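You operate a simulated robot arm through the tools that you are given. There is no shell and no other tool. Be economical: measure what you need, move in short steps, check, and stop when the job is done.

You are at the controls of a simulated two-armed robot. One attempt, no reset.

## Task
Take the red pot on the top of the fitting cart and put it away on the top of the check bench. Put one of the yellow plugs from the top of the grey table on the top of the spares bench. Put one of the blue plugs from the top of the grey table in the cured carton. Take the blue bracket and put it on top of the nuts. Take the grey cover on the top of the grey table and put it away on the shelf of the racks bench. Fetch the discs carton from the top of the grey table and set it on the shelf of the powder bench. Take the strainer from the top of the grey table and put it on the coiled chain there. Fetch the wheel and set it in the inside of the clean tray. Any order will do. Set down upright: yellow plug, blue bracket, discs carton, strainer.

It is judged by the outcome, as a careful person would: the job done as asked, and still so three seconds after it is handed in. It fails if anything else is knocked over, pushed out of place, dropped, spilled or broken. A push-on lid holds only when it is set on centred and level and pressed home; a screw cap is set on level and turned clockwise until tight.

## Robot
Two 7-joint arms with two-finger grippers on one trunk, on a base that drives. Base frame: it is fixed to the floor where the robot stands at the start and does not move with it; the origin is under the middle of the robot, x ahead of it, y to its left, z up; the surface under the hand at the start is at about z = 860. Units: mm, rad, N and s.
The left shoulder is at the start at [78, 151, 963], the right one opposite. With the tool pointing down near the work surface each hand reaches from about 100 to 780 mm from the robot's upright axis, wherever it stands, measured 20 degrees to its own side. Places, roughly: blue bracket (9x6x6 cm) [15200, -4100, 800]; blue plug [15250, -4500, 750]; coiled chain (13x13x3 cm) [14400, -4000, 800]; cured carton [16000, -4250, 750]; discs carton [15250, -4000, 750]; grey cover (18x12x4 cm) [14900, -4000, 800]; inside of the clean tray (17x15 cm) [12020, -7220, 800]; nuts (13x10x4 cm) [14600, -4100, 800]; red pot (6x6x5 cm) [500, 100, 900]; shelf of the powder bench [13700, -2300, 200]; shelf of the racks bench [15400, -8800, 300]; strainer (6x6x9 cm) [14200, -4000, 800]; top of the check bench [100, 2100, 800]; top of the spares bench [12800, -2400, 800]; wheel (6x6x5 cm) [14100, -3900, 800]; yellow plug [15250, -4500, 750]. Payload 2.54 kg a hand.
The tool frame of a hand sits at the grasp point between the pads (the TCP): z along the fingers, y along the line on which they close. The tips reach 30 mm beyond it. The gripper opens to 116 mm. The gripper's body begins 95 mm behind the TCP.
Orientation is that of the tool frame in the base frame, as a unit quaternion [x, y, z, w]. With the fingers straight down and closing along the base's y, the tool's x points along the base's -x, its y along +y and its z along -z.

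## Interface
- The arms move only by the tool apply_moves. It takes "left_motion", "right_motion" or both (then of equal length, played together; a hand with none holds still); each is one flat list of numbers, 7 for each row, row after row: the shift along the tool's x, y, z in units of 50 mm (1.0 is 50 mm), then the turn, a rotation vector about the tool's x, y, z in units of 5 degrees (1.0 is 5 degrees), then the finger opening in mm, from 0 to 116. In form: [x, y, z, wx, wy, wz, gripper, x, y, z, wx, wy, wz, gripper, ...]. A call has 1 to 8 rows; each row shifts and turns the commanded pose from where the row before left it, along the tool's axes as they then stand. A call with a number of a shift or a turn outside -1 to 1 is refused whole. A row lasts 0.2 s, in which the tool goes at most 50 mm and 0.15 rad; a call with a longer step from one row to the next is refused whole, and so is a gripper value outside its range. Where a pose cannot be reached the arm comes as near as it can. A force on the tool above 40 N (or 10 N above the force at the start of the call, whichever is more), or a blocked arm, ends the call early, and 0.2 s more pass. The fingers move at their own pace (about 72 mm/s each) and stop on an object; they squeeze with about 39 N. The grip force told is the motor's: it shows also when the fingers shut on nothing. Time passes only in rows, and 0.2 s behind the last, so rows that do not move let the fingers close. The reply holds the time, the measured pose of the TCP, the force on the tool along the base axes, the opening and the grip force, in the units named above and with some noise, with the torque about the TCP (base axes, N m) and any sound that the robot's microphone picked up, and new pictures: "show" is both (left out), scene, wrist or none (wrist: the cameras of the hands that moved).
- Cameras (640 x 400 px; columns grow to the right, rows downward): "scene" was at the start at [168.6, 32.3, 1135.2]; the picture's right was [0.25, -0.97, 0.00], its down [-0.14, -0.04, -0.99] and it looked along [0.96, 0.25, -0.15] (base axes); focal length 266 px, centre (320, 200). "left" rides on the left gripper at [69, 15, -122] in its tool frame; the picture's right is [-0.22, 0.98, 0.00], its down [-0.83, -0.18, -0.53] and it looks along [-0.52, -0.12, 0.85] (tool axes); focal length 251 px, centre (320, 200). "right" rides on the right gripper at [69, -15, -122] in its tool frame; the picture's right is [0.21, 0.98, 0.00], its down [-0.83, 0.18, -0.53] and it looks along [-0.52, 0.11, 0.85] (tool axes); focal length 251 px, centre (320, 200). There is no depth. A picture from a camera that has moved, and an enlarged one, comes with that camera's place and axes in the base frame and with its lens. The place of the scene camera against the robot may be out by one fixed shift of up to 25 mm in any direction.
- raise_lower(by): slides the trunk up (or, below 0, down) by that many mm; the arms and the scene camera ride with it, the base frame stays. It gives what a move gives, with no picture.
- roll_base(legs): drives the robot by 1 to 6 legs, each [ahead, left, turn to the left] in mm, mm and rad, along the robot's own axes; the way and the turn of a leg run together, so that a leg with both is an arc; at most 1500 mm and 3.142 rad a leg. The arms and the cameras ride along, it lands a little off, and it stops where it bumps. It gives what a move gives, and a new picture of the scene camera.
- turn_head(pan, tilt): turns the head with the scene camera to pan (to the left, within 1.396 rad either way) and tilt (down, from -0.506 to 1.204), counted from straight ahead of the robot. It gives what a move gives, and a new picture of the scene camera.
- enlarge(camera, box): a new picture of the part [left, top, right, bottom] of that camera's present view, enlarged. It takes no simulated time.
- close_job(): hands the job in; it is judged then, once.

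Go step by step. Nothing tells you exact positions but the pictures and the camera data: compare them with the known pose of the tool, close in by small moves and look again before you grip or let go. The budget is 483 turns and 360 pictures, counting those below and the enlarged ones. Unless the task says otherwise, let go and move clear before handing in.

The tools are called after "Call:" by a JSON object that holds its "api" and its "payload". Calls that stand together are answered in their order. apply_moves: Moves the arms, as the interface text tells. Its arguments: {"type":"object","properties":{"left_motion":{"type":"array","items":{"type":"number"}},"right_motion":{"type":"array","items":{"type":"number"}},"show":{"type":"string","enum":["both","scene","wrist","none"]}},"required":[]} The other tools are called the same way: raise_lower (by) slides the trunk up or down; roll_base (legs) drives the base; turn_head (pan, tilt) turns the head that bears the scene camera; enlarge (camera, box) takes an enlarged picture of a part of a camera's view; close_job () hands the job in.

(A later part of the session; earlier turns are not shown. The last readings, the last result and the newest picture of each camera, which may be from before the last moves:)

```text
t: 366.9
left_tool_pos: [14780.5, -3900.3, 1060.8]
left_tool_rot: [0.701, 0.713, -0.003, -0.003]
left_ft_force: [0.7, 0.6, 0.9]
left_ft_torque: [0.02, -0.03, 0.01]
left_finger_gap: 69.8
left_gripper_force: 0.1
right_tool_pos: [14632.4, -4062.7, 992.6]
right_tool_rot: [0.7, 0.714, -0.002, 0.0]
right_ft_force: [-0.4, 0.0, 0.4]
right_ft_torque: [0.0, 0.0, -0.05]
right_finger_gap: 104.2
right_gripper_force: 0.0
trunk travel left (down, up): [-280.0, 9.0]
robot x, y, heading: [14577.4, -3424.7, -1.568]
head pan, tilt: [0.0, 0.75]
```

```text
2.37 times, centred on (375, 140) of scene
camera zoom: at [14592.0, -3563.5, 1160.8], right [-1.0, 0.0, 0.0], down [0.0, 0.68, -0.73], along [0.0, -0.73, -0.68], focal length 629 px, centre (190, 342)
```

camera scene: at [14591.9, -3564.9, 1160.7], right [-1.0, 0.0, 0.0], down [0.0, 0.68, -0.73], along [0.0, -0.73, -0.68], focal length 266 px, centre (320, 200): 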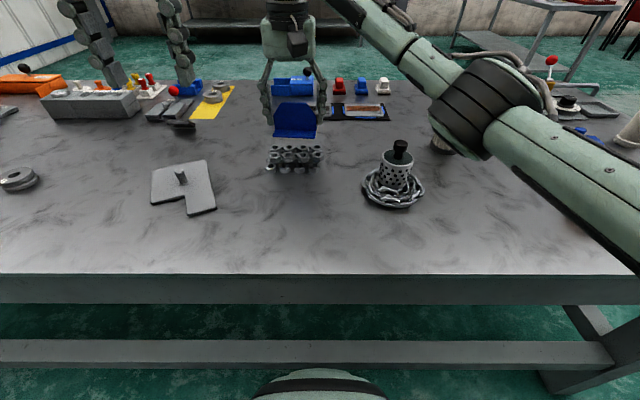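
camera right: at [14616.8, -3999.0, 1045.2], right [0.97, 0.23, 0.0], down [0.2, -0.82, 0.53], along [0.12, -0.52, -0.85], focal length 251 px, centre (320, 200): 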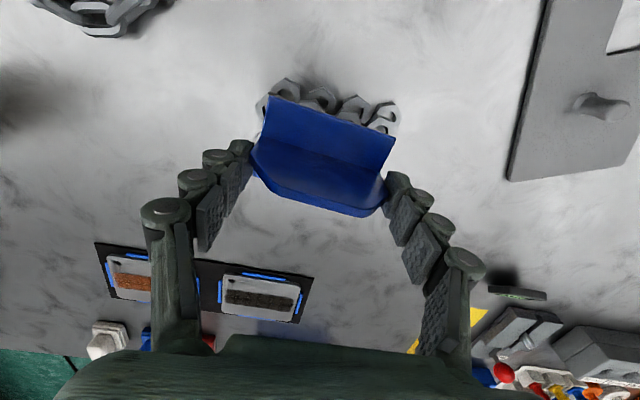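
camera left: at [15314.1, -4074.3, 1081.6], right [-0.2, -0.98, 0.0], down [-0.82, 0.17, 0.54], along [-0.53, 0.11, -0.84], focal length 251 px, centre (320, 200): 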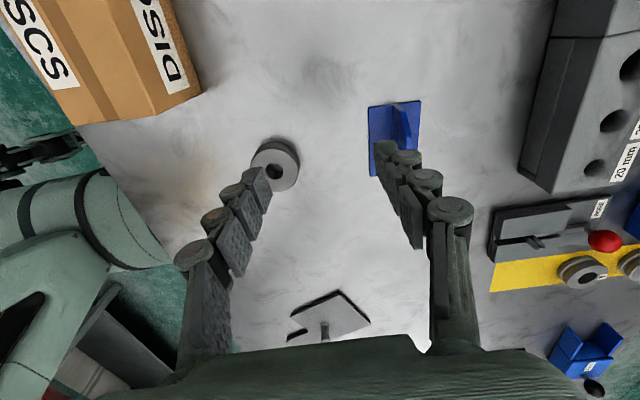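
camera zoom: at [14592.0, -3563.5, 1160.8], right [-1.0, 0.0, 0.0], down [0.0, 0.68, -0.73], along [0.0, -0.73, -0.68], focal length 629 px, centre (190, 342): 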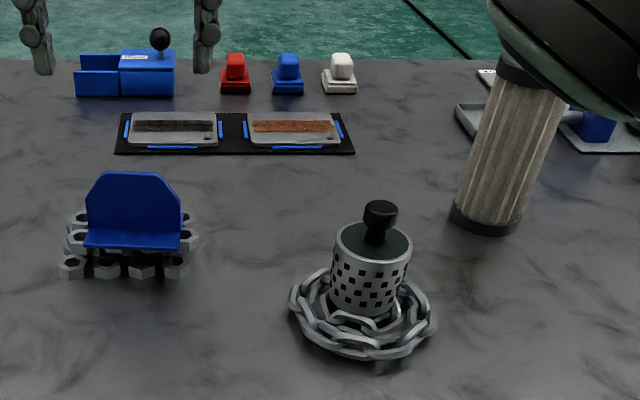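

The bracket stands upright on the nuts. Next the discs carton: its shelf needs a tilted grip along its length, so I'll face +x beside the table. First retract and back off.

Call:
{"api": "apply_moves", "payload": {"right_motion": [0.3, 0, -0.9, 0, 0, 0, 104, 0.9, 0, -0.2, 0, 0, 0, 104, 0.9, 0, 0, 0, 0, 0, 104, 0.9, 0, 0, 0, 0, 0, 104, 0.9, 0, 0, 0, 0, 0, 104], "show": "none"}}

Call:
{"api": "roll_base", "payload": {"legs": [[-140, 0, 0], [0, 0, 1.57]]}}

Call:
{"api": "turn_head", "payload": {"pan": -0.6, "tilt": 0.55}}

```text
t: 368.1
left_tool_pos: [14780.2, -3898.6, 1060.0]
left_tool_rot: [0.702, 0.713, -0.003, -0.003]
left_ft_force: [0.4, 0.4, 0.0]
left_ft_torque: [-0.01, 0.03, -0.04]
left_finger_gap: 69.7
left_gripper_force: 0.0
right_tool_pos: [14627.5, -3864.6, 1046.2]
right_tool_rot: [0.7, 0.714, -0.001, 0.0]
right_ft_force: [0.3, 0.6, -0.9]
right_ft_torque: [0.01, 0.05, -0.04]
right_finger_gap: 103.9
right_gripper_force: 0.1
trunk travel left (down, up): [-280.0, 9.0]
robot x, y, heading: [14579.6, -3421.3, -1.564]
head pan, tilt: [0.0, 0.75]
```

```text
t: 373.4
left_tool_pos: [15062.0, -3087.4, 1060.8]
left_tool_rot: [0.0, 1.0, -0.004, 0.0]
left_ft_force: [-0.4, -0.9, -0.4]
left_ft_torque: [-0.04, 0.0, -0.01]
left_finger_gap: 69.9
left_gripper_force: 0.1
right_tool_pos: [15023.8, -3240.7, 1044.9]
right_tool_rot: [-0.004, 1.0, -0.001, 0.0]
right_ft_force: [-0.2, -0.2, 0.0]
right_ft_torque: [-0.01, -0.03, -0.02]
right_finger_gap: 104.1
right_gripper_force: 0.1
trunk travel left (down, up): [-280.0, 9.0]
robot x, y, heading: [14581.2, -3281.8, -0.01]
head pan, tilt: [0.0, 0.75]
camera scene: at [14742.0, -3274.4, 1160.8], right [-0.01, -1.0, 0.0], down [-0.68, 0.01, -0.73], along [0.73, -0.01, -0.68], focal length 266 px, centre (320, 200)
```

scene: 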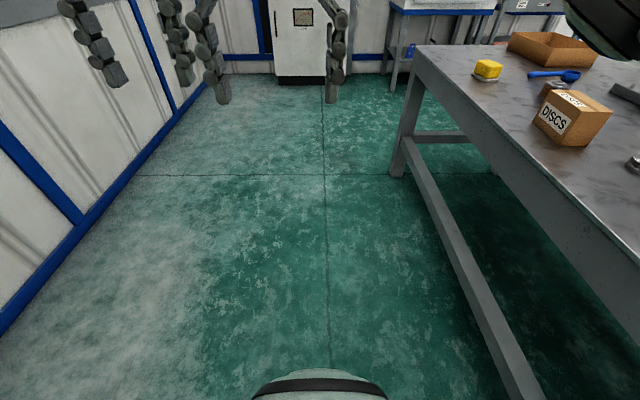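

```text
t: 374.4
left_tool_pos: [15060.9, -3087.6, 1060.1]
left_tool_rot: [-0.002, 1.0, -0.005, 0.0]
left_ft_force: [-0.3, -0.6, 0.2]
left_ft_torque: [0.0, 0.0, -0.02]
left_finger_gap: 69.6
left_gripper_force: 0.0
right_tool_pos: [15024.2, -3240.3, 1045.3]
right_tool_rot: [-0.005, 1.0, -0.001, 0.001]
right_ft_force: [0.6, -0.1, -0.2]
right_ft_torque: [0.02, -0.03, -0.01]
right_finger_gap: 104.1
right_gripper_force: 0.0
trunk travel left (down, up): [-280.0, 9.0]
robot x, y, heading: [14578.8, -3283.6, -0.011]
head pan, tilt: [-0.6, 0.55]
camera scene: at [14732.8, -3325.0, 1178.2], right [-0.57, -0.82, 0.0], down [-0.43, 0.3, -0.85], along [0.7, -0.49, -0.52], focal length 266 px, centre (320, 200)
```

scene: 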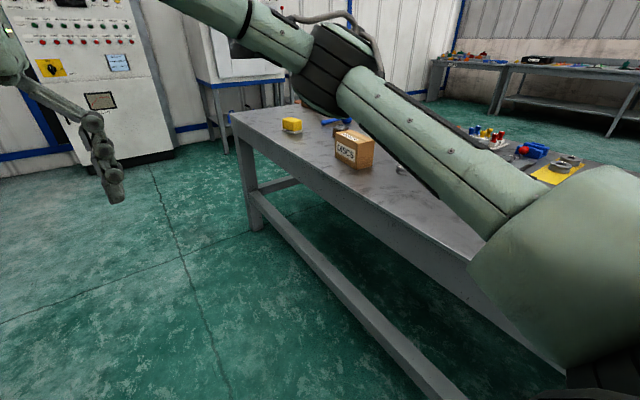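

I tilt the right hand 40° and bring the base alongside the table.

Call:
{"api": "apply_moves", "payload": {"right_motion": [0, -0.7, 0, 0, -1, 0, 104, 0, -0.7, 0, 0, -1, 0, 104, 0, -0.7, 0, 0, -1, 0, 104, 0, -0.7, 0, 0, -1, 0, 104, 0, -0.7, 0, 0, -1, 0, 104, 0, -0.7, 0, 0, -1, 0, 104, 0, 0, 0, 0, -1, 0, 104, 0, 0, 0, 0, -1, 0, 104], "show": "none"}}

Call:
{"api": "roll_base", "payload": {"legs": [[281, -217, 0.01]]}}

```text
t: 376.2
left_tool_pos: [15061.2, -3086.7, 1060.5]
left_tool_rot: [-0.001, 1.0, -0.004, 0.001]
left_ft_force: [-0.3, 0.3, -0.6]
left_ft_torque: [-0.04, -0.03, -0.02]
left_finger_gap: 69.9
left_gripper_force: 0.0
right_tool_pos: [15025.7, -3450.3, 1045.3]
right_tool_rot: [-0.004, 0.939, 0.0, 0.344]
right_ft_force: [0.0, -0.2, -1.1]
right_ft_torque: [-0.04, 0.0, -0.01]
right_finger_gap: 104.2
right_gripper_force: 0.1
trunk travel left (down, up): [-280.0, 9.0]
robot x, y, heading: [14578.9, -3280.3, -0.016]
head pan, tilt: [-0.6, 0.55]
```

```text
t: 378.9
left_tool_pos: [15337.6, -3297.1, 1060.8]
left_tool_rot: [-0.009, 1.0, -0.003, 0.0]
left_ft_force: [0.1, -0.5, 0.4]
left_ft_torque: [0.01, 0.01, -0.02]
left_finger_gap: 69.6
left_gripper_force: 0.0
right_tool_pos: [15309.1, -3659.7, 1045.7]
right_tool_rot: [-0.012, 0.939, 0.004, 0.343]
right_ft_force: [0.2, -0.1, -0.2]
right_ft_torque: [0.0, 0.01, 0.03]
right_finger_gap: 104.0
right_gripper_force: 0.0
trunk travel left (down, up): [-280.0, 9.0]
robot x, y, heading: [14859.8, -3499.1, 0.008]
head pan, tilt: [-0.6, 0.55]
camera scene: at [15013.8, -3539.6, 1178.1], right [-0.56, -0.83, 0.0], down [-0.43, 0.29, -0.85], along [0.71, -0.48, -0.52], focal length 266 px, centre (320, 200)
```

scene: 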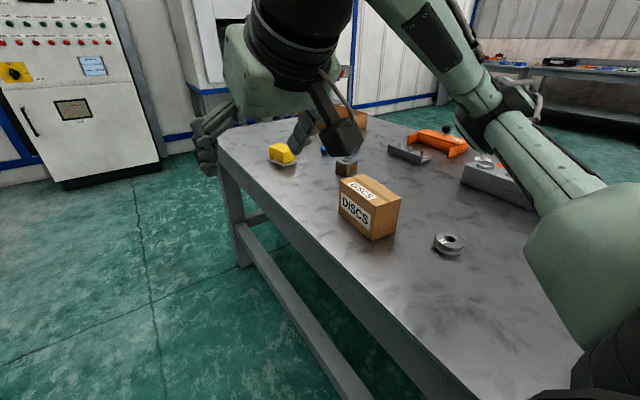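

Call:
{"api": "apply_moves", "payload": {"right_motion": [0.247, -0.853, -0.012, 0, 0, 0, 110, 0.247, -0.853, -0.012, 0, 0, 0, 110, 0.247, -0.853, -0.012, 0, 0, 0, 110, 0.247, -0.853, -0.012, 0, 0, 0, 110, 0.247, -0.853, -0.012, 0, 0, 0, 110, 0.247, -0.853, -0.012, 0, 0, 0, 110], "show": "both"}}

```text
t: 380.2
left_tool_pos: [15339.0, -3296.9, 1061.6]
left_tool_rot: [-0.008, 1.0, -0.004, 0.0]
left_ft_force: [-0.5, 0.0, 0.5]
left_ft_torque: [0.0, 0.0, 0.01]
left_finger_gap: 69.9
left_gripper_force: 0.1
right_tool_pos: [15255.6, -3917.8, 1000.5]
right_tool_rot: [-0.011, 0.939, 0.004, 0.343]
right_ft_force: [-0.2, -0.5, 0.0]
right_ft_torque: [0.0, -0.02, 0.03]
right_finger_gap: 109.9
right_gripper_force: 0.1
trunk travel left (down, up): [-280.0, 9.0]
robot x, y, heading: [14856.7, -3496.9, 0.005]
head pan, tilt: [-0.6, 0.55]
camera scene: at [15013.2, -3539.6, 1178.3], right [-0.56, -0.83, 0.0], down [-0.43, 0.29, -0.85], along [0.71, -0.48, -0.52], focal length 266 px, centre (320, 200)
camera right: at [15126.0, -3935.3, 1049.0], right [-0.19, 0.97, -0.14], down [0.28, 0.19, 0.94], along [0.94, 0.14, -0.31], focal length 251 px, centre (320, 200)
```

scene: 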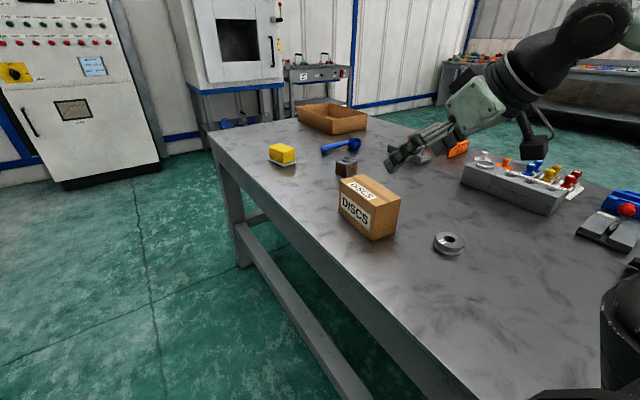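
right: 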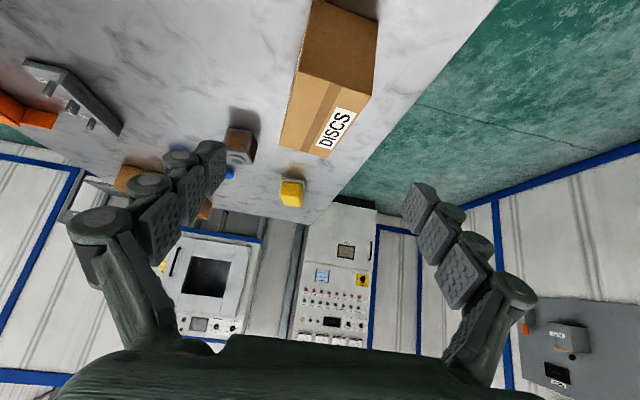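

Call:
{"api": "apply_moves", "payload": {"right_motion": [0.35, 0, 0.7, 0, 0, 0, 110, 0.35, 0, 0.7, 0, 0, 0, 110], "show": "both"}}

```text
t: 380.9
left_tool_pos: [15338.4, -3296.5, 1061.0]
left_tool_rot: [-0.009, 1.0, -0.004, 0.0]
left_ft_force: [0.0, 0.2, -0.1]
left_ft_torque: [-0.01, -0.01, -0.04]
left_finger_gap: 70.1
left_gripper_force: 0.1
right_tool_pos: [15275.1, -3916.3, 925.9]
right_tool_rot: [-0.011, 0.939, 0.004, 0.343]
right_ft_force: [0.0, 0.2, -0.4]
right_ft_torque: [0.02, 0.02, -0.01]
right_finger_gap: 109.9
right_gripper_force: 0.2
trunk travel left (down, up): [-280.0, 9.0]
robot x, y, heading: [14863.6, -3501.7, 0.007]
head pan, tilt: [-0.6, 0.55]
camera scene: at [15013.8, -3539.6, 1178.1], right [-0.56, -0.83, 0.0], down [-0.43, 0.29, -0.85], along [0.71, -0.48, -0.52], focal length 266 px, centre (320, 200)
camera right: at [15145.4, -3934.4, 974.1], right [-0.19, 0.97, -0.14], down [0.28, 0.19, 0.94], along [0.94, 0.14, -0.31], focal length 251 px, centre (320, 200)
```

scene: 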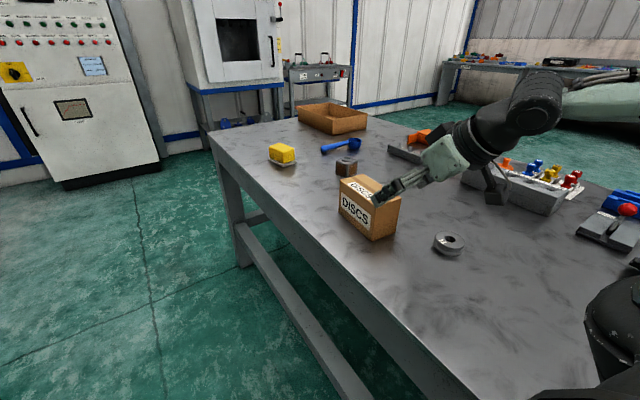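
right: 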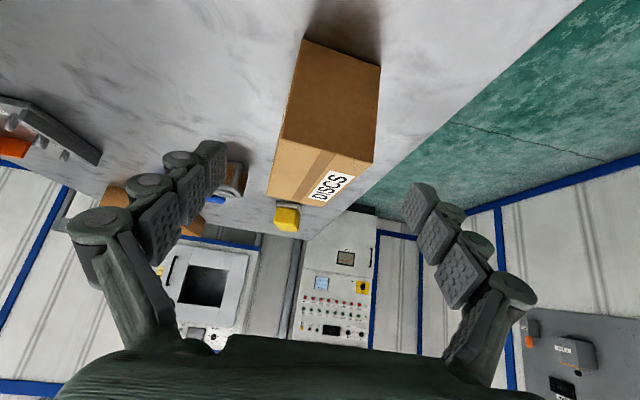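

Centred. I advance along the tool axis to straddle the carton and close.

Call:
{"api": "apply_moves", "payload": {"right_motion": [0, 0, 0.7, 0, 0, 0, 110, 0, 0, 0.7, 0, 0, 0, 110, 0, 0, 0.75, 0, 0, 0, 110, 0, 0, 0, 0, 0, 0, 40, 0, 0, 0, 0, 0, 0, 40, 0, 0, 0, 0, 0, 0, 40], "show": "both"}}

```text
t: 382.2
left_tool_pos: [15337.6, -3297.0, 1061.4]
left_tool_rot: [-0.009, 1.0, -0.004, 0.0]
left_ft_force: [0.2, -0.1, -0.2]
left_ft_torque: [0.0, 0.03, -0.04]
left_finger_gap: 69.7
left_gripper_force: 0.2
right_tool_pos: [15342.3, -3915.9, 843.1]
right_tool_rot: [-0.011, 0.939, 0.002, 0.344]
right_ft_force: [-1.0, -1.4, 4.5]
right_ft_torque: [-0.01, -0.24, -0.25]
right_finger_gap: 67.7
right_gripper_force: 39.2
trunk travel left (down, up): [-280.0, 9.0]
robot x, y, heading: [14858.9, -3501.2, 0.005]
head pan, tilt: [-0.6, 0.55]
camera scene: at [15013.1, -3539.3, 1178.3], right [-0.56, -0.83, 0.0], down [-0.43, 0.29, -0.85], along [0.71, -0.48, -0.52], focal length 266 px, centre (320, 200)
camera right: at [15213.2, -3932.2, 892.3], right [-0.19, 0.97, -0.14], down [0.28, 0.19, 0.94], along [0.94, 0.14, -0.31], focal length 251 px, centre (320, 200)
```

scene: 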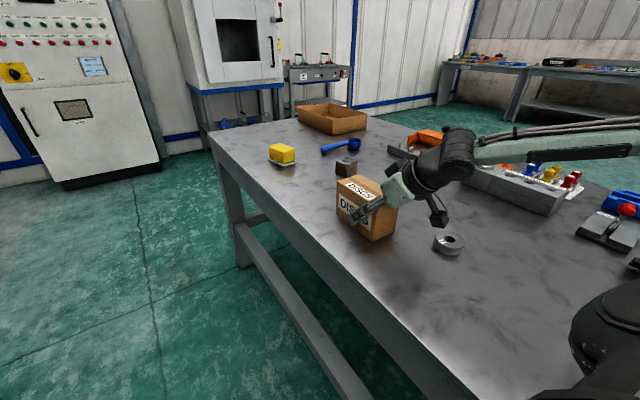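
right: 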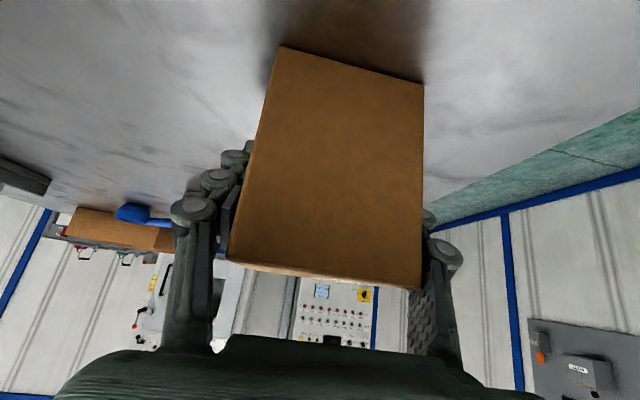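

Gripped. I lift straight up.

Call:
{"api": "apply_moves", "payload": {"right_motion": [-0.26, 0, -0.31, 0, 0, 0, 40, -0.514, 0, -0.613, 0, 0, 0, 40, -0.514, 0, -0.613, 0, 0, 0, 40, -0.514, 0, -0.613, 0, 0, 0, 40], "show": "both"}}

```text
t: 383.2
left_tool_pos: [15338.6, -3297.9, 1061.4]
left_tool_rot: [-0.008, 1.0, -0.004, 0.0]
left_ft_force: [-0.4, -0.3, 0.4]
left_ft_torque: [0.0, 0.01, -0.01]
left_finger_gap: 70.2
left_gripper_force: 0.1
right_tool_pos: [15342.5, -3915.5, 983.6]
right_tool_rot: [-0.011, 0.94, 0.004, 0.342]
right_ft_force: [0.4, 0.5, -4.1]
right_ft_torque: [-0.01, 0.05, 0.0]
right_finger_gap: 67.5
right_gripper_force: 39.2
trunk travel left (down, up): [-280.0, 9.0]
robot x, y, heading: [14861.4, -3501.0, 0.008]
head pan, tilt: [-0.6, 0.55]
camera scene: at [15013.6, -3539.5, 1178.1], right [-0.56, -0.83, 0.0], down [-0.43, 0.29, -0.85], along [0.71, -0.48, -0.52], focal length 266 px, centre (320, 200)
camera right: at [15213.5, -3932.5, 1032.7], right [-0.19, 0.97, -0.14], down [0.29, 0.19, 0.94], along [0.94, 0.14, -0.31], focal length 251 px, centre (320, 200)
```

scene: 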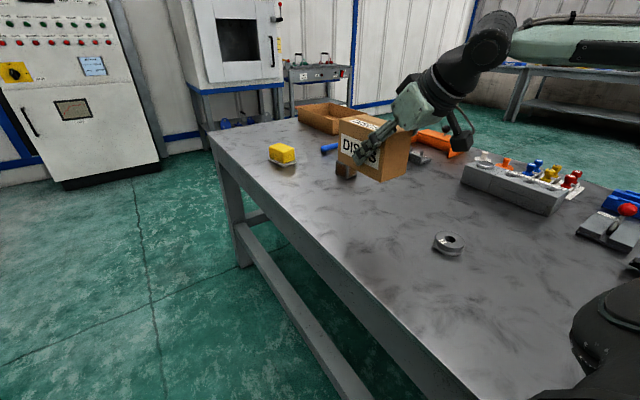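
right: 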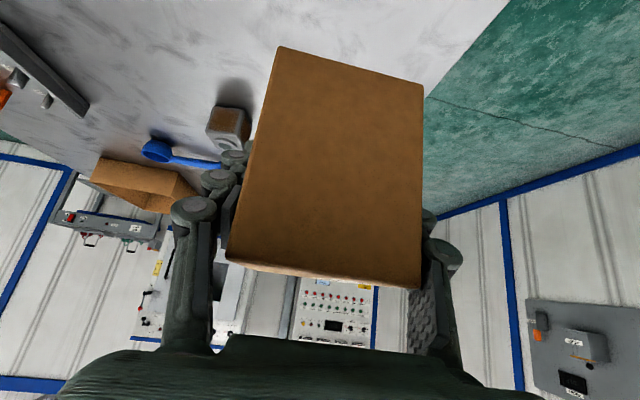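

Light and secure. I bring it in front of the robot and then turn to the powder bench.

Call:
{"api": "apply_moves", "payload": {"right_motion": [0, 0.88, 0, 0, 0, 0, 40, 0, 0.88, 0, 0, 0, 0, 40, 0, 0.88, 0, 0, 0, 0, 40, 0, 0.88, 0, 0, 0, 0, 40, 0, 0.88, 0, 0, 0, 0, 40, 0, 0.88, 0, 0, 0, 0, 40], "show": "none"}}

Call:
{"api": "roll_base", "payload": {"legs": [[0, 330, 0], [-1150, 0, 0], [0, 0, 1.56]]}}

Call:
{"api": "turn_head", "payload": {"pan": 0.0, "tilt": 0.6}}

```text
t: 384.6
left_tool_pos: [15339.1, -3294.9, 1060.2]
left_tool_rot: [-0.008, 1.0, -0.004, 0.0]
left_ft_force: [-0.1, 0.0, 0.6]
left_ft_torque: [-0.01, -0.03, 0.0]
left_finger_gap: 69.8
left_gripper_force: 0.1
right_tool_pos: [15338.2, -3648.1, 981.5]
right_tool_rot: [-0.012, 0.94, 0.004, 0.342]
right_ft_force: [0.2, 0.7, -4.4]
right_ft_torque: [-0.05, 0.04, -0.01]
right_finger_gap: 67.4
right_gripper_force: 38.5
trunk travel left (down, up): [-280.0, 9.0]
robot x, y, heading: [14860.3, -3499.0, 0.004]
head pan, tilt: [-0.6, 0.55]
```

```text
t: 397.7
left_tool_pos: [13520.9, -2688.5, 1061.0]
left_tool_rot: [-0.707, 0.707, -0.003, 0.003]
left_ft_force: [0.3, -0.5, -0.9]
left_ft_torque: [0.0, -0.01, 0.01]
left_finger_gap: 69.9
left_gripper_force: 0.0
right_tool_pos: [13875.3, -2695.6, 982.9]
right_tool_rot: [0.667, -0.662, -0.243, -0.241]
right_ft_force: [-0.1, 0.6, -4.0]
right_ft_torque: [-0.11, 0.02, 0.0]
right_finger_gap: 67.5
right_gripper_force: 39.4
trunk travel left (down, up): [-280.0, 9.0]
robot x, y, heading: [13713.8, -3169.4, 1.559]
head pan, tilt: [-0.6, 0.55]
camera scene: at [13777.6, -3019.5, 1178.1], right [0.82, -0.57, 0.0], down [-0.3, -0.43, -0.85], along [0.49, 0.7, -0.52], focal length 266 px, centre (320, 200)
```

scene: 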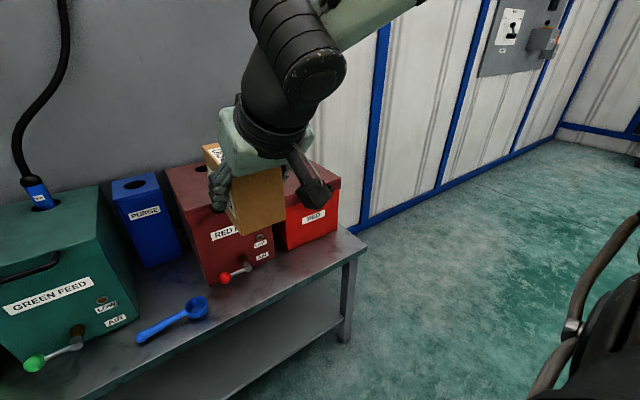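

```text
t: 398.7
left_tool_pos: [13520.2, -2687.6, 1060.1]
left_tool_rot: [-0.707, 0.707, -0.003, 0.004]
left_ft_force: [0.3, -0.6, 0.6]
left_ft_torque: [0.01, 0.01, 0.01]
left_finger_gap: 69.6
left_gripper_force: 0.1
right_tool_pos: [13874.4, -2695.2, 983.4]
right_tool_rot: [0.667, -0.662, -0.243, -0.242]
right_ft_force: [0.1, -0.1, -3.7]
right_ft_torque: [-0.07, 0.02, 0.0]
right_finger_gap: 67.4
right_gripper_force: 39.4
trunk travel left (down, up): [-280.0, 9.0]
robot x, y, heading: [13717.7, -3169.5, 1.56]
head pan, tilt: [0.0, 0.6]
camera scene: at [13727.2, -3004.6, 1173.6], right [1.0, -0.01, 0.0], down [-0.01, -0.57, -0.82], along [0.01, 0.82, -0.57], focal length 266 px, centre (320, 200)
```

scene: 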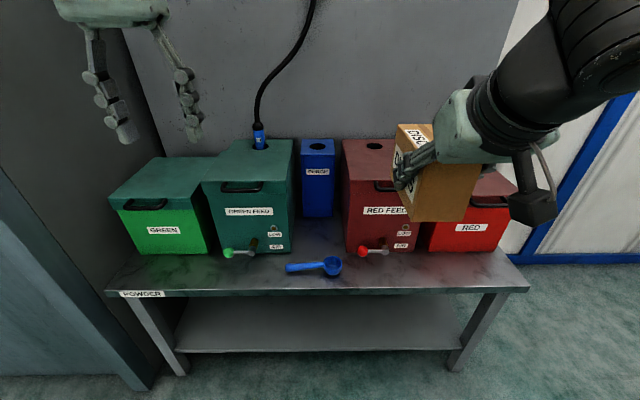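

The bench top is at about z 510 and the shelf below it at about z 170. I lower the trunk fully, then the hand, in front of the bench.

Call:
{"api": "raise_lower", "payload": {"by": -275}}

Call:
{"api": "apply_moves", "payload": {"right_motion": [0.514, 0, 0.613, 0, 0, 0, 40, 0.514, 0, 0.613, 0, 0, 0, 40, 0.514, 0, 0.613, 0, 0, 0, 40, 0.514, 0, 0.613, 0, 0, 0, 40, 0.514, 0, 0.613, 0, 0, 0, 40], "show": "both"}}

```text
t: 401.5
left_tool_pos: [13521.4, -2688.8, 785.1]
left_tool_rot: [-0.707, 0.708, -0.003, 0.002]
left_ft_force: [-0.1, -0.2, -0.7]
left_ft_torque: [0.01, -0.01, -0.02]
left_finger_gap: 69.9
left_gripper_force: 0.0
right_tool_pos: [13874.5, -2697.0, 708.3]
right_tool_rot: [0.666, -0.663, -0.242, -0.242]
right_ft_force: [0.2, 0.1, -3.5]
right_ft_torque: [-0.03, 0.0, -0.04]
right_finger_gap: 67.3
right_gripper_force: 39.3
trunk travel left (down, up): [-5.0, 284.0]
robot x, y, heading: [13714.0, -3173.0, 1.56]
head pan, tilt: [0.0, 0.6]
```

```text
t: 402.7
left_tool_pos: [13520.9, -2688.7, 785.5]
left_tool_rot: [-0.707, 0.707, -0.003, 0.003]
left_ft_force: [-0.3, -0.4, 0.5]
left_ft_torque: [0.0, 0.0, -0.03]
left_finger_gap: 69.9
left_gripper_force: 0.1
right_tool_pos: [13874.3, -2696.3, 507.9]
right_tool_rot: [0.666, -0.662, -0.243, -0.242]
right_ft_force: [-0.3, 0.2, -3.2]
right_ft_torque: [-0.06, 0.0, -0.01]
right_finger_gap: 67.3
right_gripper_force: 39.1
trunk travel left (down, up): [-5.0, 284.0]
robot x, y, heading: [13712.8, -3172.9, 1.56]
head pan, tilt: [0.0, 0.6]
camera scene: at [13727.0, -3004.8, 898.7], right [1.0, -0.01, 0.0], down [-0.01, -0.57, -0.82], along [0.01, 0.82, -0.57], focal length 266 px, centre (320, 200)
camera right: at [13891.9, -2826.6, 556.3], right [-0.98, -0.17, -0.14], down [-0.18, 0.29, 0.94], along [-0.12, 0.94, -0.31], focal length 251 px, centre (320, 200)
```

scene: 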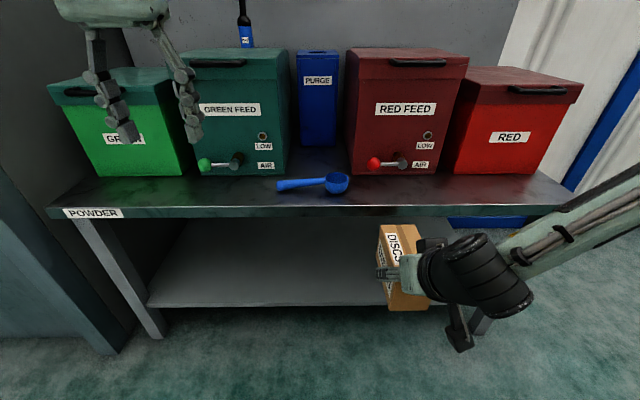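
right: 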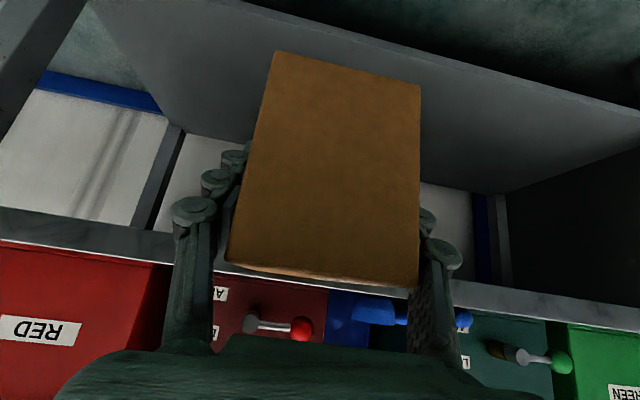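

Shelf ≈ z 175 with front edge y ≈ −2541. I lower further, still in front of the bench.

Call:
{"api": "apply_moves", "payload": {"right_motion": [0.514, 0, 0.613, 0, 0, 0, 40, 0.514, 0, 0.613, 0, 0, 0, 40, 0.514, 0, 0.613, 0, 0, 0, 40, 0.514, 0, 0.613, 0, 0, 0, 40, 0.514, 0, 0.613, 0, 0, 0, 40, 0.514, 0, 0.613, 0, 0, 0, 40, 0.25, 0, 0.3, 0, 0, 0, 40], "show": "both"}}

```text
t: 404.3
left_tool_pos: [13520.8, -2688.2, 785.4]
left_tool_rot: [0.707, -0.707, 0.003, -0.003]
left_ft_force: [-0.3, -0.1, -0.6]
left_ft_torque: [-0.01, 0.01, 0.01]
left_finger_gap: 70.0
left_gripper_force: 0.0
right_tool_pos: [13966.1, -2685.6, 385.3]
right_tool_rot: [0.666, -0.663, -0.242, -0.241]
right_ft_force: [-0.3, 0.1, -3.8]
right_ft_torque: [-0.11, 0.0, 0.0]
right_finger_gap: 67.3
right_gripper_force: 39.2
right hand out of reach, approached as far as the arm can: row 2, 3, 4, 5, 6, 7
trunk travel left (down, up): [-5.0, 284.0]
robot x, y, heading: [13712.1, -3169.2, 1.559]
head pan, tilt: [0.0, 0.6]
camera scene: at [13727.1, -3004.7, 898.6], right [1.0, -0.01, 0.0], down [-0.01, -0.57, -0.82], along [0.01, 0.82, -0.57], focal length 266 px, centre (320, 200)
camera right: at [13983.1, -2817.5, 434.6], right [-0.98, -0.17, -0.14], down [-0.18, 0.29, 0.94], along [-0.12, 0.94, -0.31], focal length 251 px, centre (320, 200)
```

scene: 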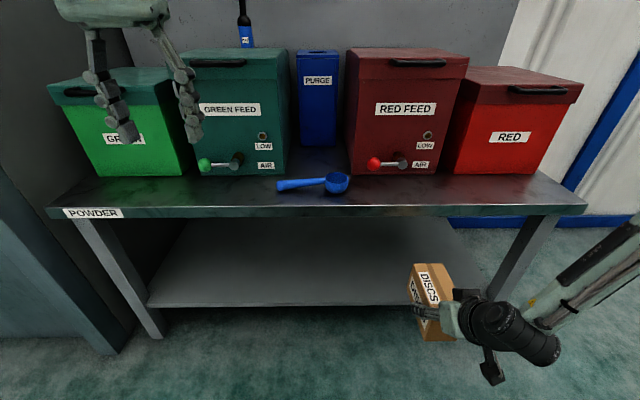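
right: 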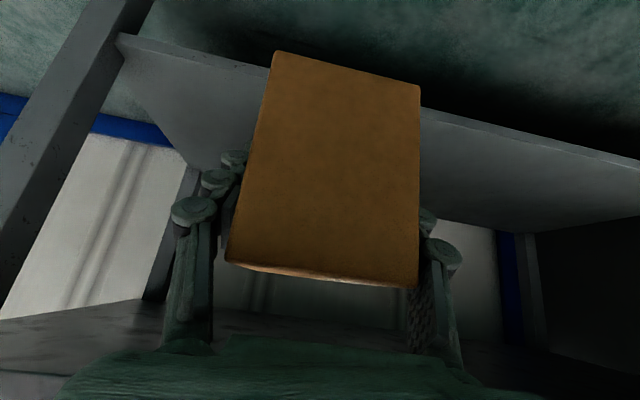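

The arm is too folded for that low point. I back the base 250 mm and extend the arm forward while lowering.

Call:
{"api": "roll_base", "payload": {"legs": [[-250, 0, 0.01]]}}

Call:
{"api": "apply_moves", "payload": {"right_motion": [-0.5, 0.189, 0.5, 0, 0, 0, 40, -0.5, 0.189, 0.5, 0, 0, 0, 40, -0.4, 0.189, 0.6, 0, 0, 0, 40, -0.3, 0.189, 0.746, 0, 0, 0, 40, -0.25, 0.189, 0.746, 0, 0, 0, 40, -0.07, 0.189, 0.9, 0, 0, 0, 40, 0, 0.189, 0.9, 0, 0, 0, 40], "show": "both"}}

```text
t: 406.1
left_tool_pos: [13512.4, -2939.9, 786.1]
left_tool_rot: [0.711, -0.703, 0.003, -0.003]
left_ft_force: [0.3, -0.5, 0.8]
left_ft_torque: [-0.02, -0.02, 0.04]
left_finger_gap: 69.8
left_gripper_force: 0.0
right_tool_pos: [13957.8, -2933.1, 384.9]
right_tool_rot: [0.671, -0.659, -0.243, -0.239]
right_ft_force: [0.7, -0.2, -4.2]
right_ft_torque: [-0.07, -0.03, -0.01]
right_finger_gap: 67.3
right_gripper_force: 39.0
trunk travel left (down, up): [-5.0, 284.0]
robot x, y, heading: [13713.9, -3418.4, 1.571]
head pan, tilt: [0.0, 0.6]
camera scene: at [13723.7, -3253.5, 898.6], right [1.0, 0.0, 0.0], down [0.0, -0.57, -0.82], along [0.0, 0.82, -0.57], focal length 266 px, centre (320, 200)
```

scene: 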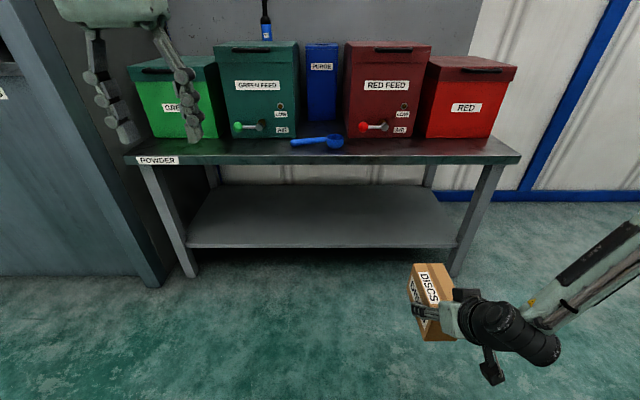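

```text
t: 407.8
left_tool_pos: [13513.4, -2939.0, 785.6]
left_tool_rot: [0.711, -0.703, 0.003, -0.002]
left_ft_force: [0.3, -1.1, -1.0]
left_ft_torque: [0.02, 0.0, -0.04]
left_finger_gap: 69.9
left_gripper_force: 0.0
right_tool_pos: [13970.9, -2763.6, 416.9]
right_tool_rot: [0.671, -0.658, -0.245, -0.239]
right_ft_force: [-0.5, -0.1, -2.9]
right_ft_torque: [-0.09, -0.02, 0.03]
right_finger_gap: 67.2
right_gripper_force: 39.1
right hand out of reach, approached as far as the arm can: row 1, 2, 3, 4, 5, 6, 7
trunk travel left (down, up): [-5.0, 284.0]
robot x, y, heading: [13711.3, -3420.4, 1.573]
head pan, tilt: [0.0, 0.6]
camera scene: at [13723.7, -3253.4, 898.6], right [1.0, 0.0, 0.0], down [0.0, -0.57, -0.82], along [0.0, 0.82, -0.57], focal length 266 px, centre (320, 200)
camera right: at [13989.2, -2895.2, 465.2], right [-0.97, -0.18, -0.14], down [-0.19, 0.29, 0.94], along [-0.13, 0.94, -0.31], focal length 251 px, centre (320, 200)
```

scene: 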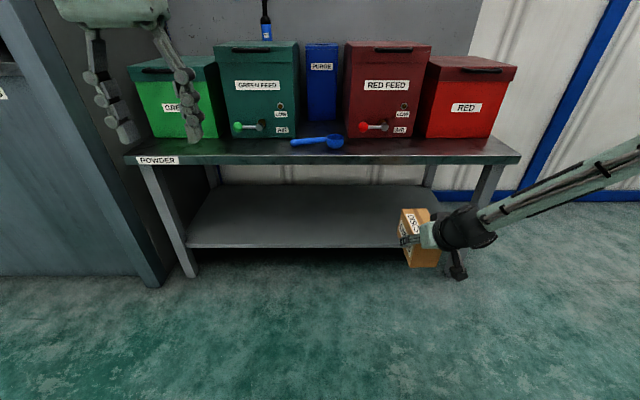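
right: 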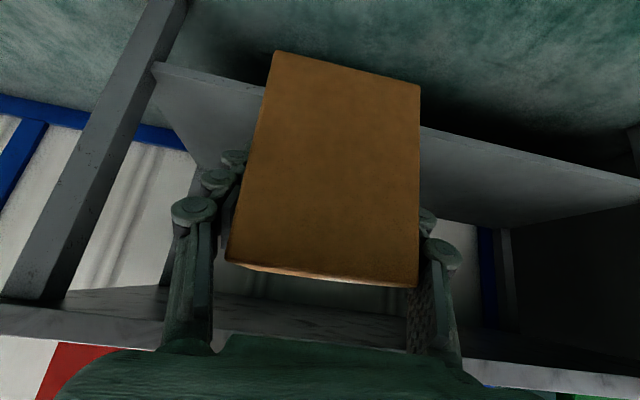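

The limit seems to favour a more lateral position. I test lower reach further to the robot's right.

Call:
{"api": "apply_moves", "payload": {"right_motion": [0.2, -0.8, -0.3, 0, 0, 0, 40, 0.3, -0.8, 0, 0, 0, 0, 40, 0.45, -0.7, 0.4, 0, 0, 0, 40, 0.5, -0.4, 0.6, 0, 0, 0, 40, 0.5, 0, 0.6, 0, 0, 0, 40, 0.5, 0, 0.6, 0, 0, 0, 40, 0.5, 0, 0.6, 0, 0, 0, 40], "show": "scene"}}

```text
t: 409.4
left_tool_pos: [13515.2, -2939.5, 786.3]
left_tool_rot: [0.711, -0.703, 0.002, -0.003]
left_ft_force: [0.2, 0.5, -0.2]
left_ft_torque: [-0.01, -0.01, -0.01]
left_finger_gap: 70.1
left_gripper_force: 0.0
right_tool_pos: [14111.8, -2828.5, 355.9]
right_tool_rot: [0.671, -0.658, -0.243, -0.24]
right_ft_force: [-0.5, 0.2, -3.0]
right_ft_torque: [-0.05, -0.03, -0.02]
right_finger_gap: 67.3
right_gripper_force: 38.8
right hand out of reach, approached as far as the arm can: row 4, 5, 6, 7
trunk travel left (down, up): [-5.0, 284.0]
robot x, y, heading: [13711.2, -3418.6, 1.571]
head pan, tilt: [0.0, 0.6]
camera scene: at [13723.7, -3253.4, 898.6], right [1.0, 0.0, 0.0], down [0.0, -0.57, -0.82], along [0.0, 0.82, -0.57], focal length 266 px, centre (320, 200)
```

scene: 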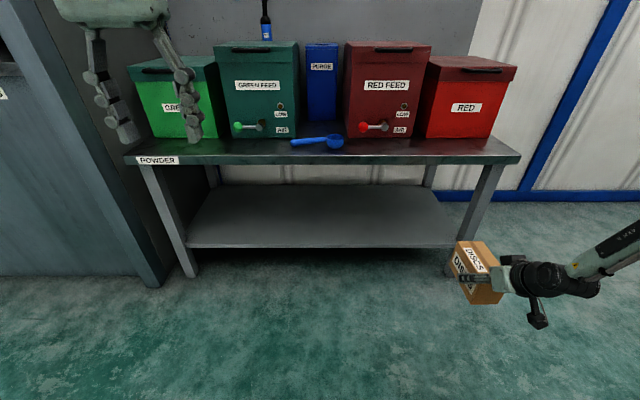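

I test whether pointing the tool inward (cross-body) lets the arm go lower, here in free space.

Call:
{"api": "apply_moves", "payload": {"right_motion": [-0.4, 0.4, -0.5, 0, 0, 0, 40, -0.2, 0.5, -0.3, -0.632, 0, -0.753, 40, -0.2, 0.5, -0.3, -0.632, 0, -0.753, 40, 0, 0.3, 0, -0.632, 0, -0.753, 40, 0, 0.3, 0, -0.632, 0, -0.753, 40, 0, 0.3, 0, -0.632, 0, -0.753, 40, 0, 0.3, 0, -0.632, 0, -0.753, 40, 0, 0.3, 0, -0.632, 0, -0.753, 40], "show": "none"}}

Call:
{"api": "apply_moves", "payload": {"right_motion": [0.514, 0, 0.613, 0, 0, 0, 40, 0.514, 0, 0.613, 0, 0, 0, 40, 0.514, 0, 0.613, 0, 0, 0, 40, 0.514, 0, 0.613, 0, 0, 0, 40, 0.514, 0, 0.613, 0, 0, 0, 40, 0.514, 0, 0.613, 0, 0, 0, 40], "show": "scene"}}

```text
t: 411.1
left_tool_pos: [13514.2, -2938.9, 784.2]
left_tool_rot: [0.712, -0.702, 0.003, -0.002]
left_ft_force: [0.3, 0.3, 0.1]
left_ft_torque: [0.0, 0.0, 0.01]
left_finger_gap: 70.1
left_gripper_force: 0.1
right_tool_pos: [13972.5, -2863.4, 425.2]
right_tool_rot: [0.836, -0.43, -0.303, -0.156]
right_ft_force: [0.9, -0.3, -3.7]
right_ft_torque: [-0.04, -0.09, 0.0]
right_finger_gap: 67.3
right_gripper_force: 39.4
trunk travel left (down, up): [-5.0, 284.0]
robot x, y, heading: [13712.2, -3419.0, 1.571]
head pan, tilt: [0.0, 0.6]
```

```text
t: 412.6
left_tool_pos: [13513.9, -2940.0, 784.4]
left_tool_rot: [0.711, -0.703, 0.003, -0.003]
left_ft_force: [0.1, -0.2, -1.1]
left_ft_torque: [0.0, 0.02, -0.02]
left_finger_gap: 69.9
left_gripper_force: 0.1
right_tool_pos: [13988.2, -2878.3, 355.7]
right_tool_rot: [0.836, -0.43, -0.304, -0.156]
right_ft_force: [-0.2, -0.6, -3.7]
right_ft_torque: [-0.04, -0.03, 0.0]
right_finger_gap: 67.0
right_gripper_force: 39.6
right hand out of reach, approached as far as the arm can: row 1, 2, 3, 4, 5, 6
trunk travel left (down, up): [-5.0, 284.0]
robot x, y, heading: [13714.7, -3421.6, 1.574]
head pan, tilt: [0.0, 0.6]
camera scene: at [13723.7, -3253.5, 898.6], right [1.0, 0.0, 0.0], down [0.0, -0.57, -0.82], along [0.0, 0.82, -0.57], focal length 266 px, centre (320, 200)
```

scene: 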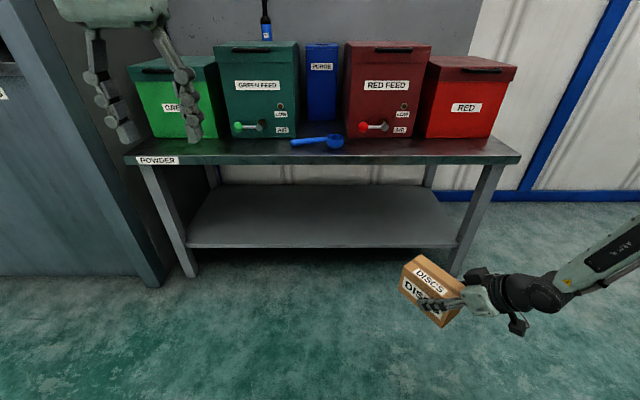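

Still limited; the limit seems to be inward (adduction). I test with the hand well out to the right, tool turned outward.

Call:
{"api": "apply_moves", "payload": {"right_motion": [0.36, -0.496, -0.6, 0, 0, 0, 40, 0.36, -0.496, -0.6, 0, 0, 0, 40, 0.36, -0.496, -0.6, 0, 0, 0, 40, 0.36, -0.496, -0.6, 0, 0, 0, 40, 0.36, -0.496, -0.6, 0, 0, 0, 40, 0.36, -0.496, -0.6, 0, 0, 0, 40, 0.36, -0.496, -0.6, 0, 0, 0, 40], "show": "none"}}

Call:
{"api": "apply_moves", "payload": {"right_motion": [0, 0, 0, 0.643, 0, 0.766, 40, 0, 0, 0, 0.643, 0, 0.766, 40, 0, 0, 0, 0.643, 0, 0.766, 40, 0, 0, 0, 0.643, 0, 0.766, 40, 0, 0, 0, 0.643, 0, 0.766, 40, 0, 0, 0, 0.643, 0, 0.766, 40, 0, 0, 0, 0.643, 0, 0.766, 40, 0, 0, 0, 0.643, 0, 0.766, 40], "show": "none"}}

Call:
{"api": "apply_moves", "payload": {"right_motion": [0, 0, 0, 0.643, 0, 0.766, 40, 0, 0, 0, 0.643, 0, 0.766, 40, 0, 0, 0, 0.643, 0, 0.766, 40, 0, 0, 0, 0.643, 0, 0.766, 40, 0, 0, 0, 0.643, 0, 0.766, 40, 0, 0, 0, 0.643, 0, 0.766, 40, 0, 0, 0, 0.643, 0, 0.766, 40, 0, 0, 0, 0.643, 0, 0.766, 40], "show": "none"}}

Call:
{"api": "apply_moves", "payload": {"right_motion": [0.514, 0, 0.613, 0, 0, 0, 40, 0.514, 0, 0.613, 0, 0, 0, 40, 0.514, 0, 0.613, 0, 0, 0, 40, 0.514, 0, 0.613, 0, 0, 0, 40, 0.514, 0, 0.613, 0, 0, 0, 40], "show": "scene"}}

```text
t: 414.1
left_tool_pos: [13514.5, -2940.1, 785.6]
left_tool_rot: [0.712, -0.703, 0.003, -0.002]
left_ft_force: [-0.1, -0.1, 1.4]
left_ft_torque: [0.0, 0.01, 0.04]
left_finger_gap: 70.0
left_gripper_force: 0.1
right_tool_pos: [14264.3, -2963.8, 434.6]
right_tool_rot: [0.835, -0.43, -0.304, -0.157]
right_ft_force: [0.5, 0.0, -4.2]
right_ft_torque: [-0.1, -0.03, -0.02]
right_finger_gap: 67.2
right_gripper_force: 39.5
trunk travel left (down, up): [-5.0, 284.0]
robot x, y, heading: [13711.9, -3419.9, 1.572]
head pan, tilt: [0.0, 0.6]
```

```text
t: 415.9
left_tool_pos: [13513.7, -2940.0, 786.0]
left_tool_rot: [0.712, -0.703, 0.003, -0.003]
left_ft_force: [0.2, 0.2, -0.2]
left_ft_torque: [0.03, 0.0, -0.01]
left_finger_gap: 70.0
left_gripper_force: 0.2
right_tool_pos: [14264.2, -2965.1, 434.8]
right_tool_rot: [-0.638, 0.691, 0.232, 0.251]
right_ft_force: [0.7, -0.3, -4.2]
right_ft_torque: [-0.05, 0.0, 0.02]
right_finger_gap: 67.3
right_gripper_force: 39.0
trunk travel left (down, up): [-5.0, 284.0]
robot x, y, heading: [13713.5, -3415.5, 1.572]
head pan, tilt: [0.0, 0.6]
```

```text
t: 417.8
left_tool_pos: [13514.4, -2938.7, 785.9]
left_tool_rot: [0.712, -0.703, 0.002, -0.002]
left_ft_force: [0.0, -0.2, -1.1]
left_ft_torque: [-0.02, -0.01, 0.01]
left_finger_gap: 70.1
left_gripper_force: 0.0
right_tool_pos: [14264.0, -2965.0, 434.1]
right_tool_rot: [-0.363, 0.867, 0.132, 0.315]
right_ft_force: [-0.1, 0.2, -3.4]
right_ft_torque: [-0.06, 0.05, -0.01]
right_finger_gap: 67.1
right_gripper_force: 38.9
trunk travel left (down, up): [-5.0, 284.0]
robot x, y, heading: [13712.3, -3418.7, 1.572]
head pan, tilt: [0.0, 0.6]
```

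```text
t: 418.9
left_tool_pos: [13514.5, -2939.8, 786.1]
left_tool_rot: [0.712, -0.703, 0.002, -0.002]
left_ft_force: [1.0, 0.4, -0.2]
left_ft_torque: [0.03, -0.02, 0.02]
left_finger_gap: 69.9
left_gripper_force: 0.0
right_tool_pos: [14265.2, -2964.3, 234.5]
right_tool_rot: [-0.362, 0.867, 0.131, 0.316]
right_ft_force: [-0.4, 0.4, -2.8]
right_ft_torque: [-0.16, 0.1, 0.01]
right_finger_gap: 67.5
right_gripper_force: 38.8
trunk travel left (down, up): [-5.0, 284.0]
robot x, y, heading: [13714.2, -3419.4, 1.572]
head pan, tilt: [0.0, 0.6]
camera scene: at [13723.8, -3253.6, 898.7], right [1.0, 0.0, 0.0], down [0.0, -0.57, -0.82], along [0.0, 0.82, -0.57], focal length 266 px, centre (320, 200)
```

scene: 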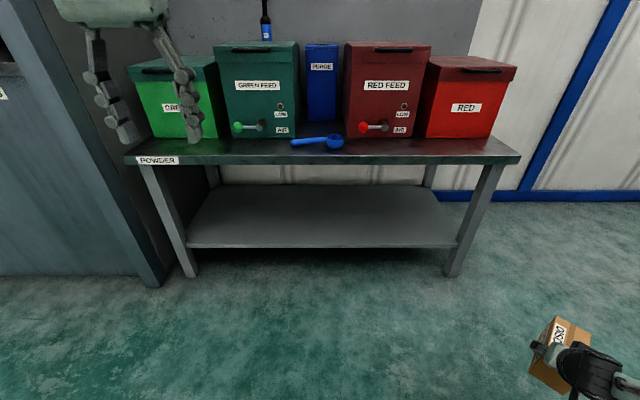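

That works: z 234 reached with the hand out to the side and the tool turned 45° outward. I turn the base so this pose points into the shelf.

Call:
{"api": "apply_moves", "payload": {"right_motion": [-0.5, 0, -0.6, 0, 0, 0, 40, -0.35, 0, -0.42, 0, 0, 0, 40], "show": "none"}}

Call:
{"api": "roll_base", "payload": {"legs": [[0, 0, 0.785]]}}

Call:
{"api": "turn_head", "payload": {"pan": -0.75, "tilt": 0.5}}

Call:
{"api": "apply_moves", "payload": {"right_motion": [0, 0, 0, 0, 0, 0, 40], "show": "wrist"}}

```text
t: 419.6
left_tool_pos: [13513.8, -2939.3, 785.7]
left_tool_rot: [0.712, -0.703, 0.003, -0.002]
left_ft_force: [1.3, 0.1, -1.1]
left_ft_torque: [-0.04, 0.03, 0.01]
left_finger_gap: 70.0
left_gripper_force: 0.0
right_tool_pos: [14263.9, -2963.7, 301.6]
right_tool_rot: [-0.364, 0.867, 0.131, 0.315]
right_ft_force: [0.3, -0.2, -4.2]
right_ft_torque: [-0.01, 0.04, -0.02]
right_finger_gap: 67.2
right_gripper_force: 39.9
trunk travel left (down, up): [-5.0, 284.0]
robot x, y, heading: [13711.2, -3422.0, 1.572]
head pan, tilt: [0.0, 0.6]
```

```text
t: 421.6
left_tool_pos: [13283.6, -3105.2, 785.1]
left_tool_rot: [0.872, -0.489, 0.003, -0.003]
left_ft_force: [-0.2, -0.3, -0.9]
left_ft_torque: [-0.03, 0.02, 0.01]
left_finger_gap: 69.8
left_gripper_force: 0.0
right_tool_pos: [13942.3, -2744.5, 299.6]
right_tool_rot: [-0.581, 0.739, 0.21, 0.268]
right_ft_force: [-0.1, 0.0, -3.4]
right_ft_torque: [-0.05, 0.04, 0.0]
right_finger_gap: 67.4
right_gripper_force: 39.0
trunk travel left (down, up): [-5.0, 284.0]
robot x, y, heading: [13700.0, -3416.3, 2.107]
head pan, tilt: [0.0, 0.6]
stopped in leg 1: the robot was blocked; the commanded pose is now the measured one
camera scene: at [13630.7, -3271.9, 898.6], right [0.86, 0.51, 0.0], down [0.29, -0.49, -0.82], along [-0.42, 0.71, -0.57], focal length 266 px, centre (320, 200)
```

scene: 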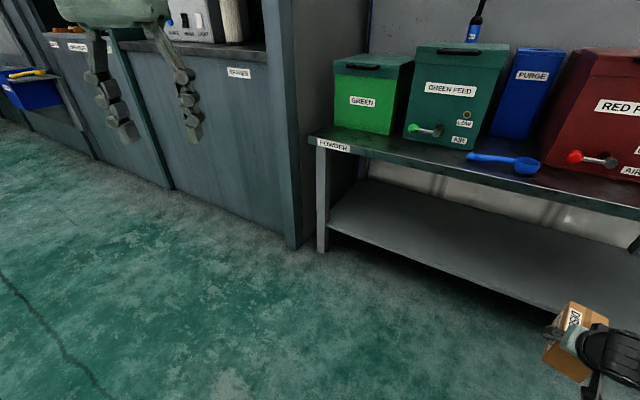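

```text
t: 422.7
left_tool_pos: [13283.6, -3105.2, 785.2]
left_tool_rot: [0.873, -0.488, 0.002, -0.003]
left_ft_force: [0.5, -0.3, -0.4]
left_ft_torque: [0.01, -0.02, -0.02]
left_finger_gap: 70.0
left_gripper_force: 0.1
right_tool_pos: [13941.5, -2744.1, 299.9]
right_tool_rot: [-0.58, 0.739, 0.21, 0.269]
right_ft_force: [-0.1, -1.0, -4.3]
right_ft_torque: [-0.04, 0.03, -0.01]
right_finger_gap: 67.2
right_gripper_force: 39.0
trunk travel left (down, up): [-5.0, 284.0]
robot x, y, heading: [13698.7, -3410.8, 2.107]
head pan, tilt: [-0.75, 0.499]
camera scene: at [13695.1, -3258.9, 907.7], right [0.98, -0.21, 0.0], down [-0.1, -0.47, -0.88], along [0.19, 0.86, -0.48], focal length 266 px, centre (320, 200)
```

scene: 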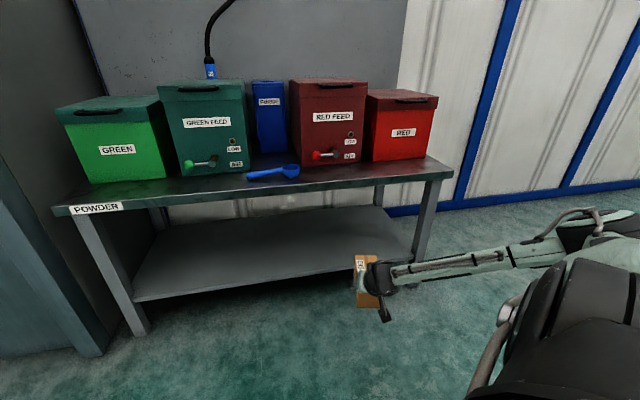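

```text
t: 423.1
left_tool_pos: [13284.3, -3105.2, 785.1]
left_tool_rot: [0.873, -0.488, 0.003, -0.002]
left_ft_force: [0.7, 0.4, 0.0]
left_ft_torque: [-0.02, -0.03, 0.0]
left_finger_gap: 69.8
left_gripper_force: 0.1
right_tool_pos: [13943.2, -2743.4, 300.2]
right_tool_rot: [-0.58, 0.739, 0.21, 0.269]
right_ft_force: [-0.2, -0.3, -3.3]
right_ft_torque: [-0.06, -0.01, 0.02]
right_finger_gap: 67.1
right_gripper_force: 39.2
trunk travel left (down, up): [-5.0, 284.0]
robot x, y, heading: [13703.5, -3413.0, 2.106]
head pan, tilt: [-0.75, 0.499]
camera right: at [13927.1, -2874.2, 349.5], right [-0.99, 0.07, -0.14], down [-0.11, 0.33, 0.94], along [0.11, 0.94, -0.31], focal length 251 px, centre (320, 200)
```

right: 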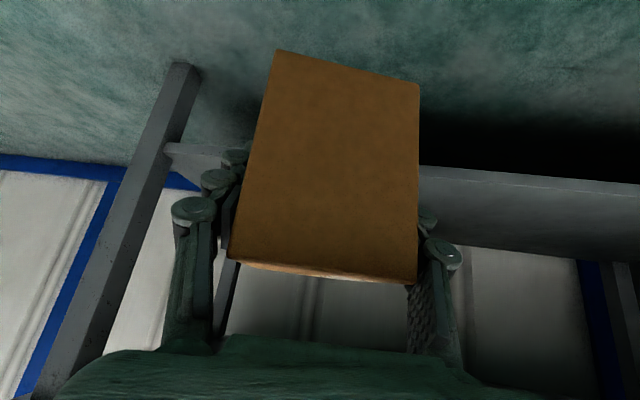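

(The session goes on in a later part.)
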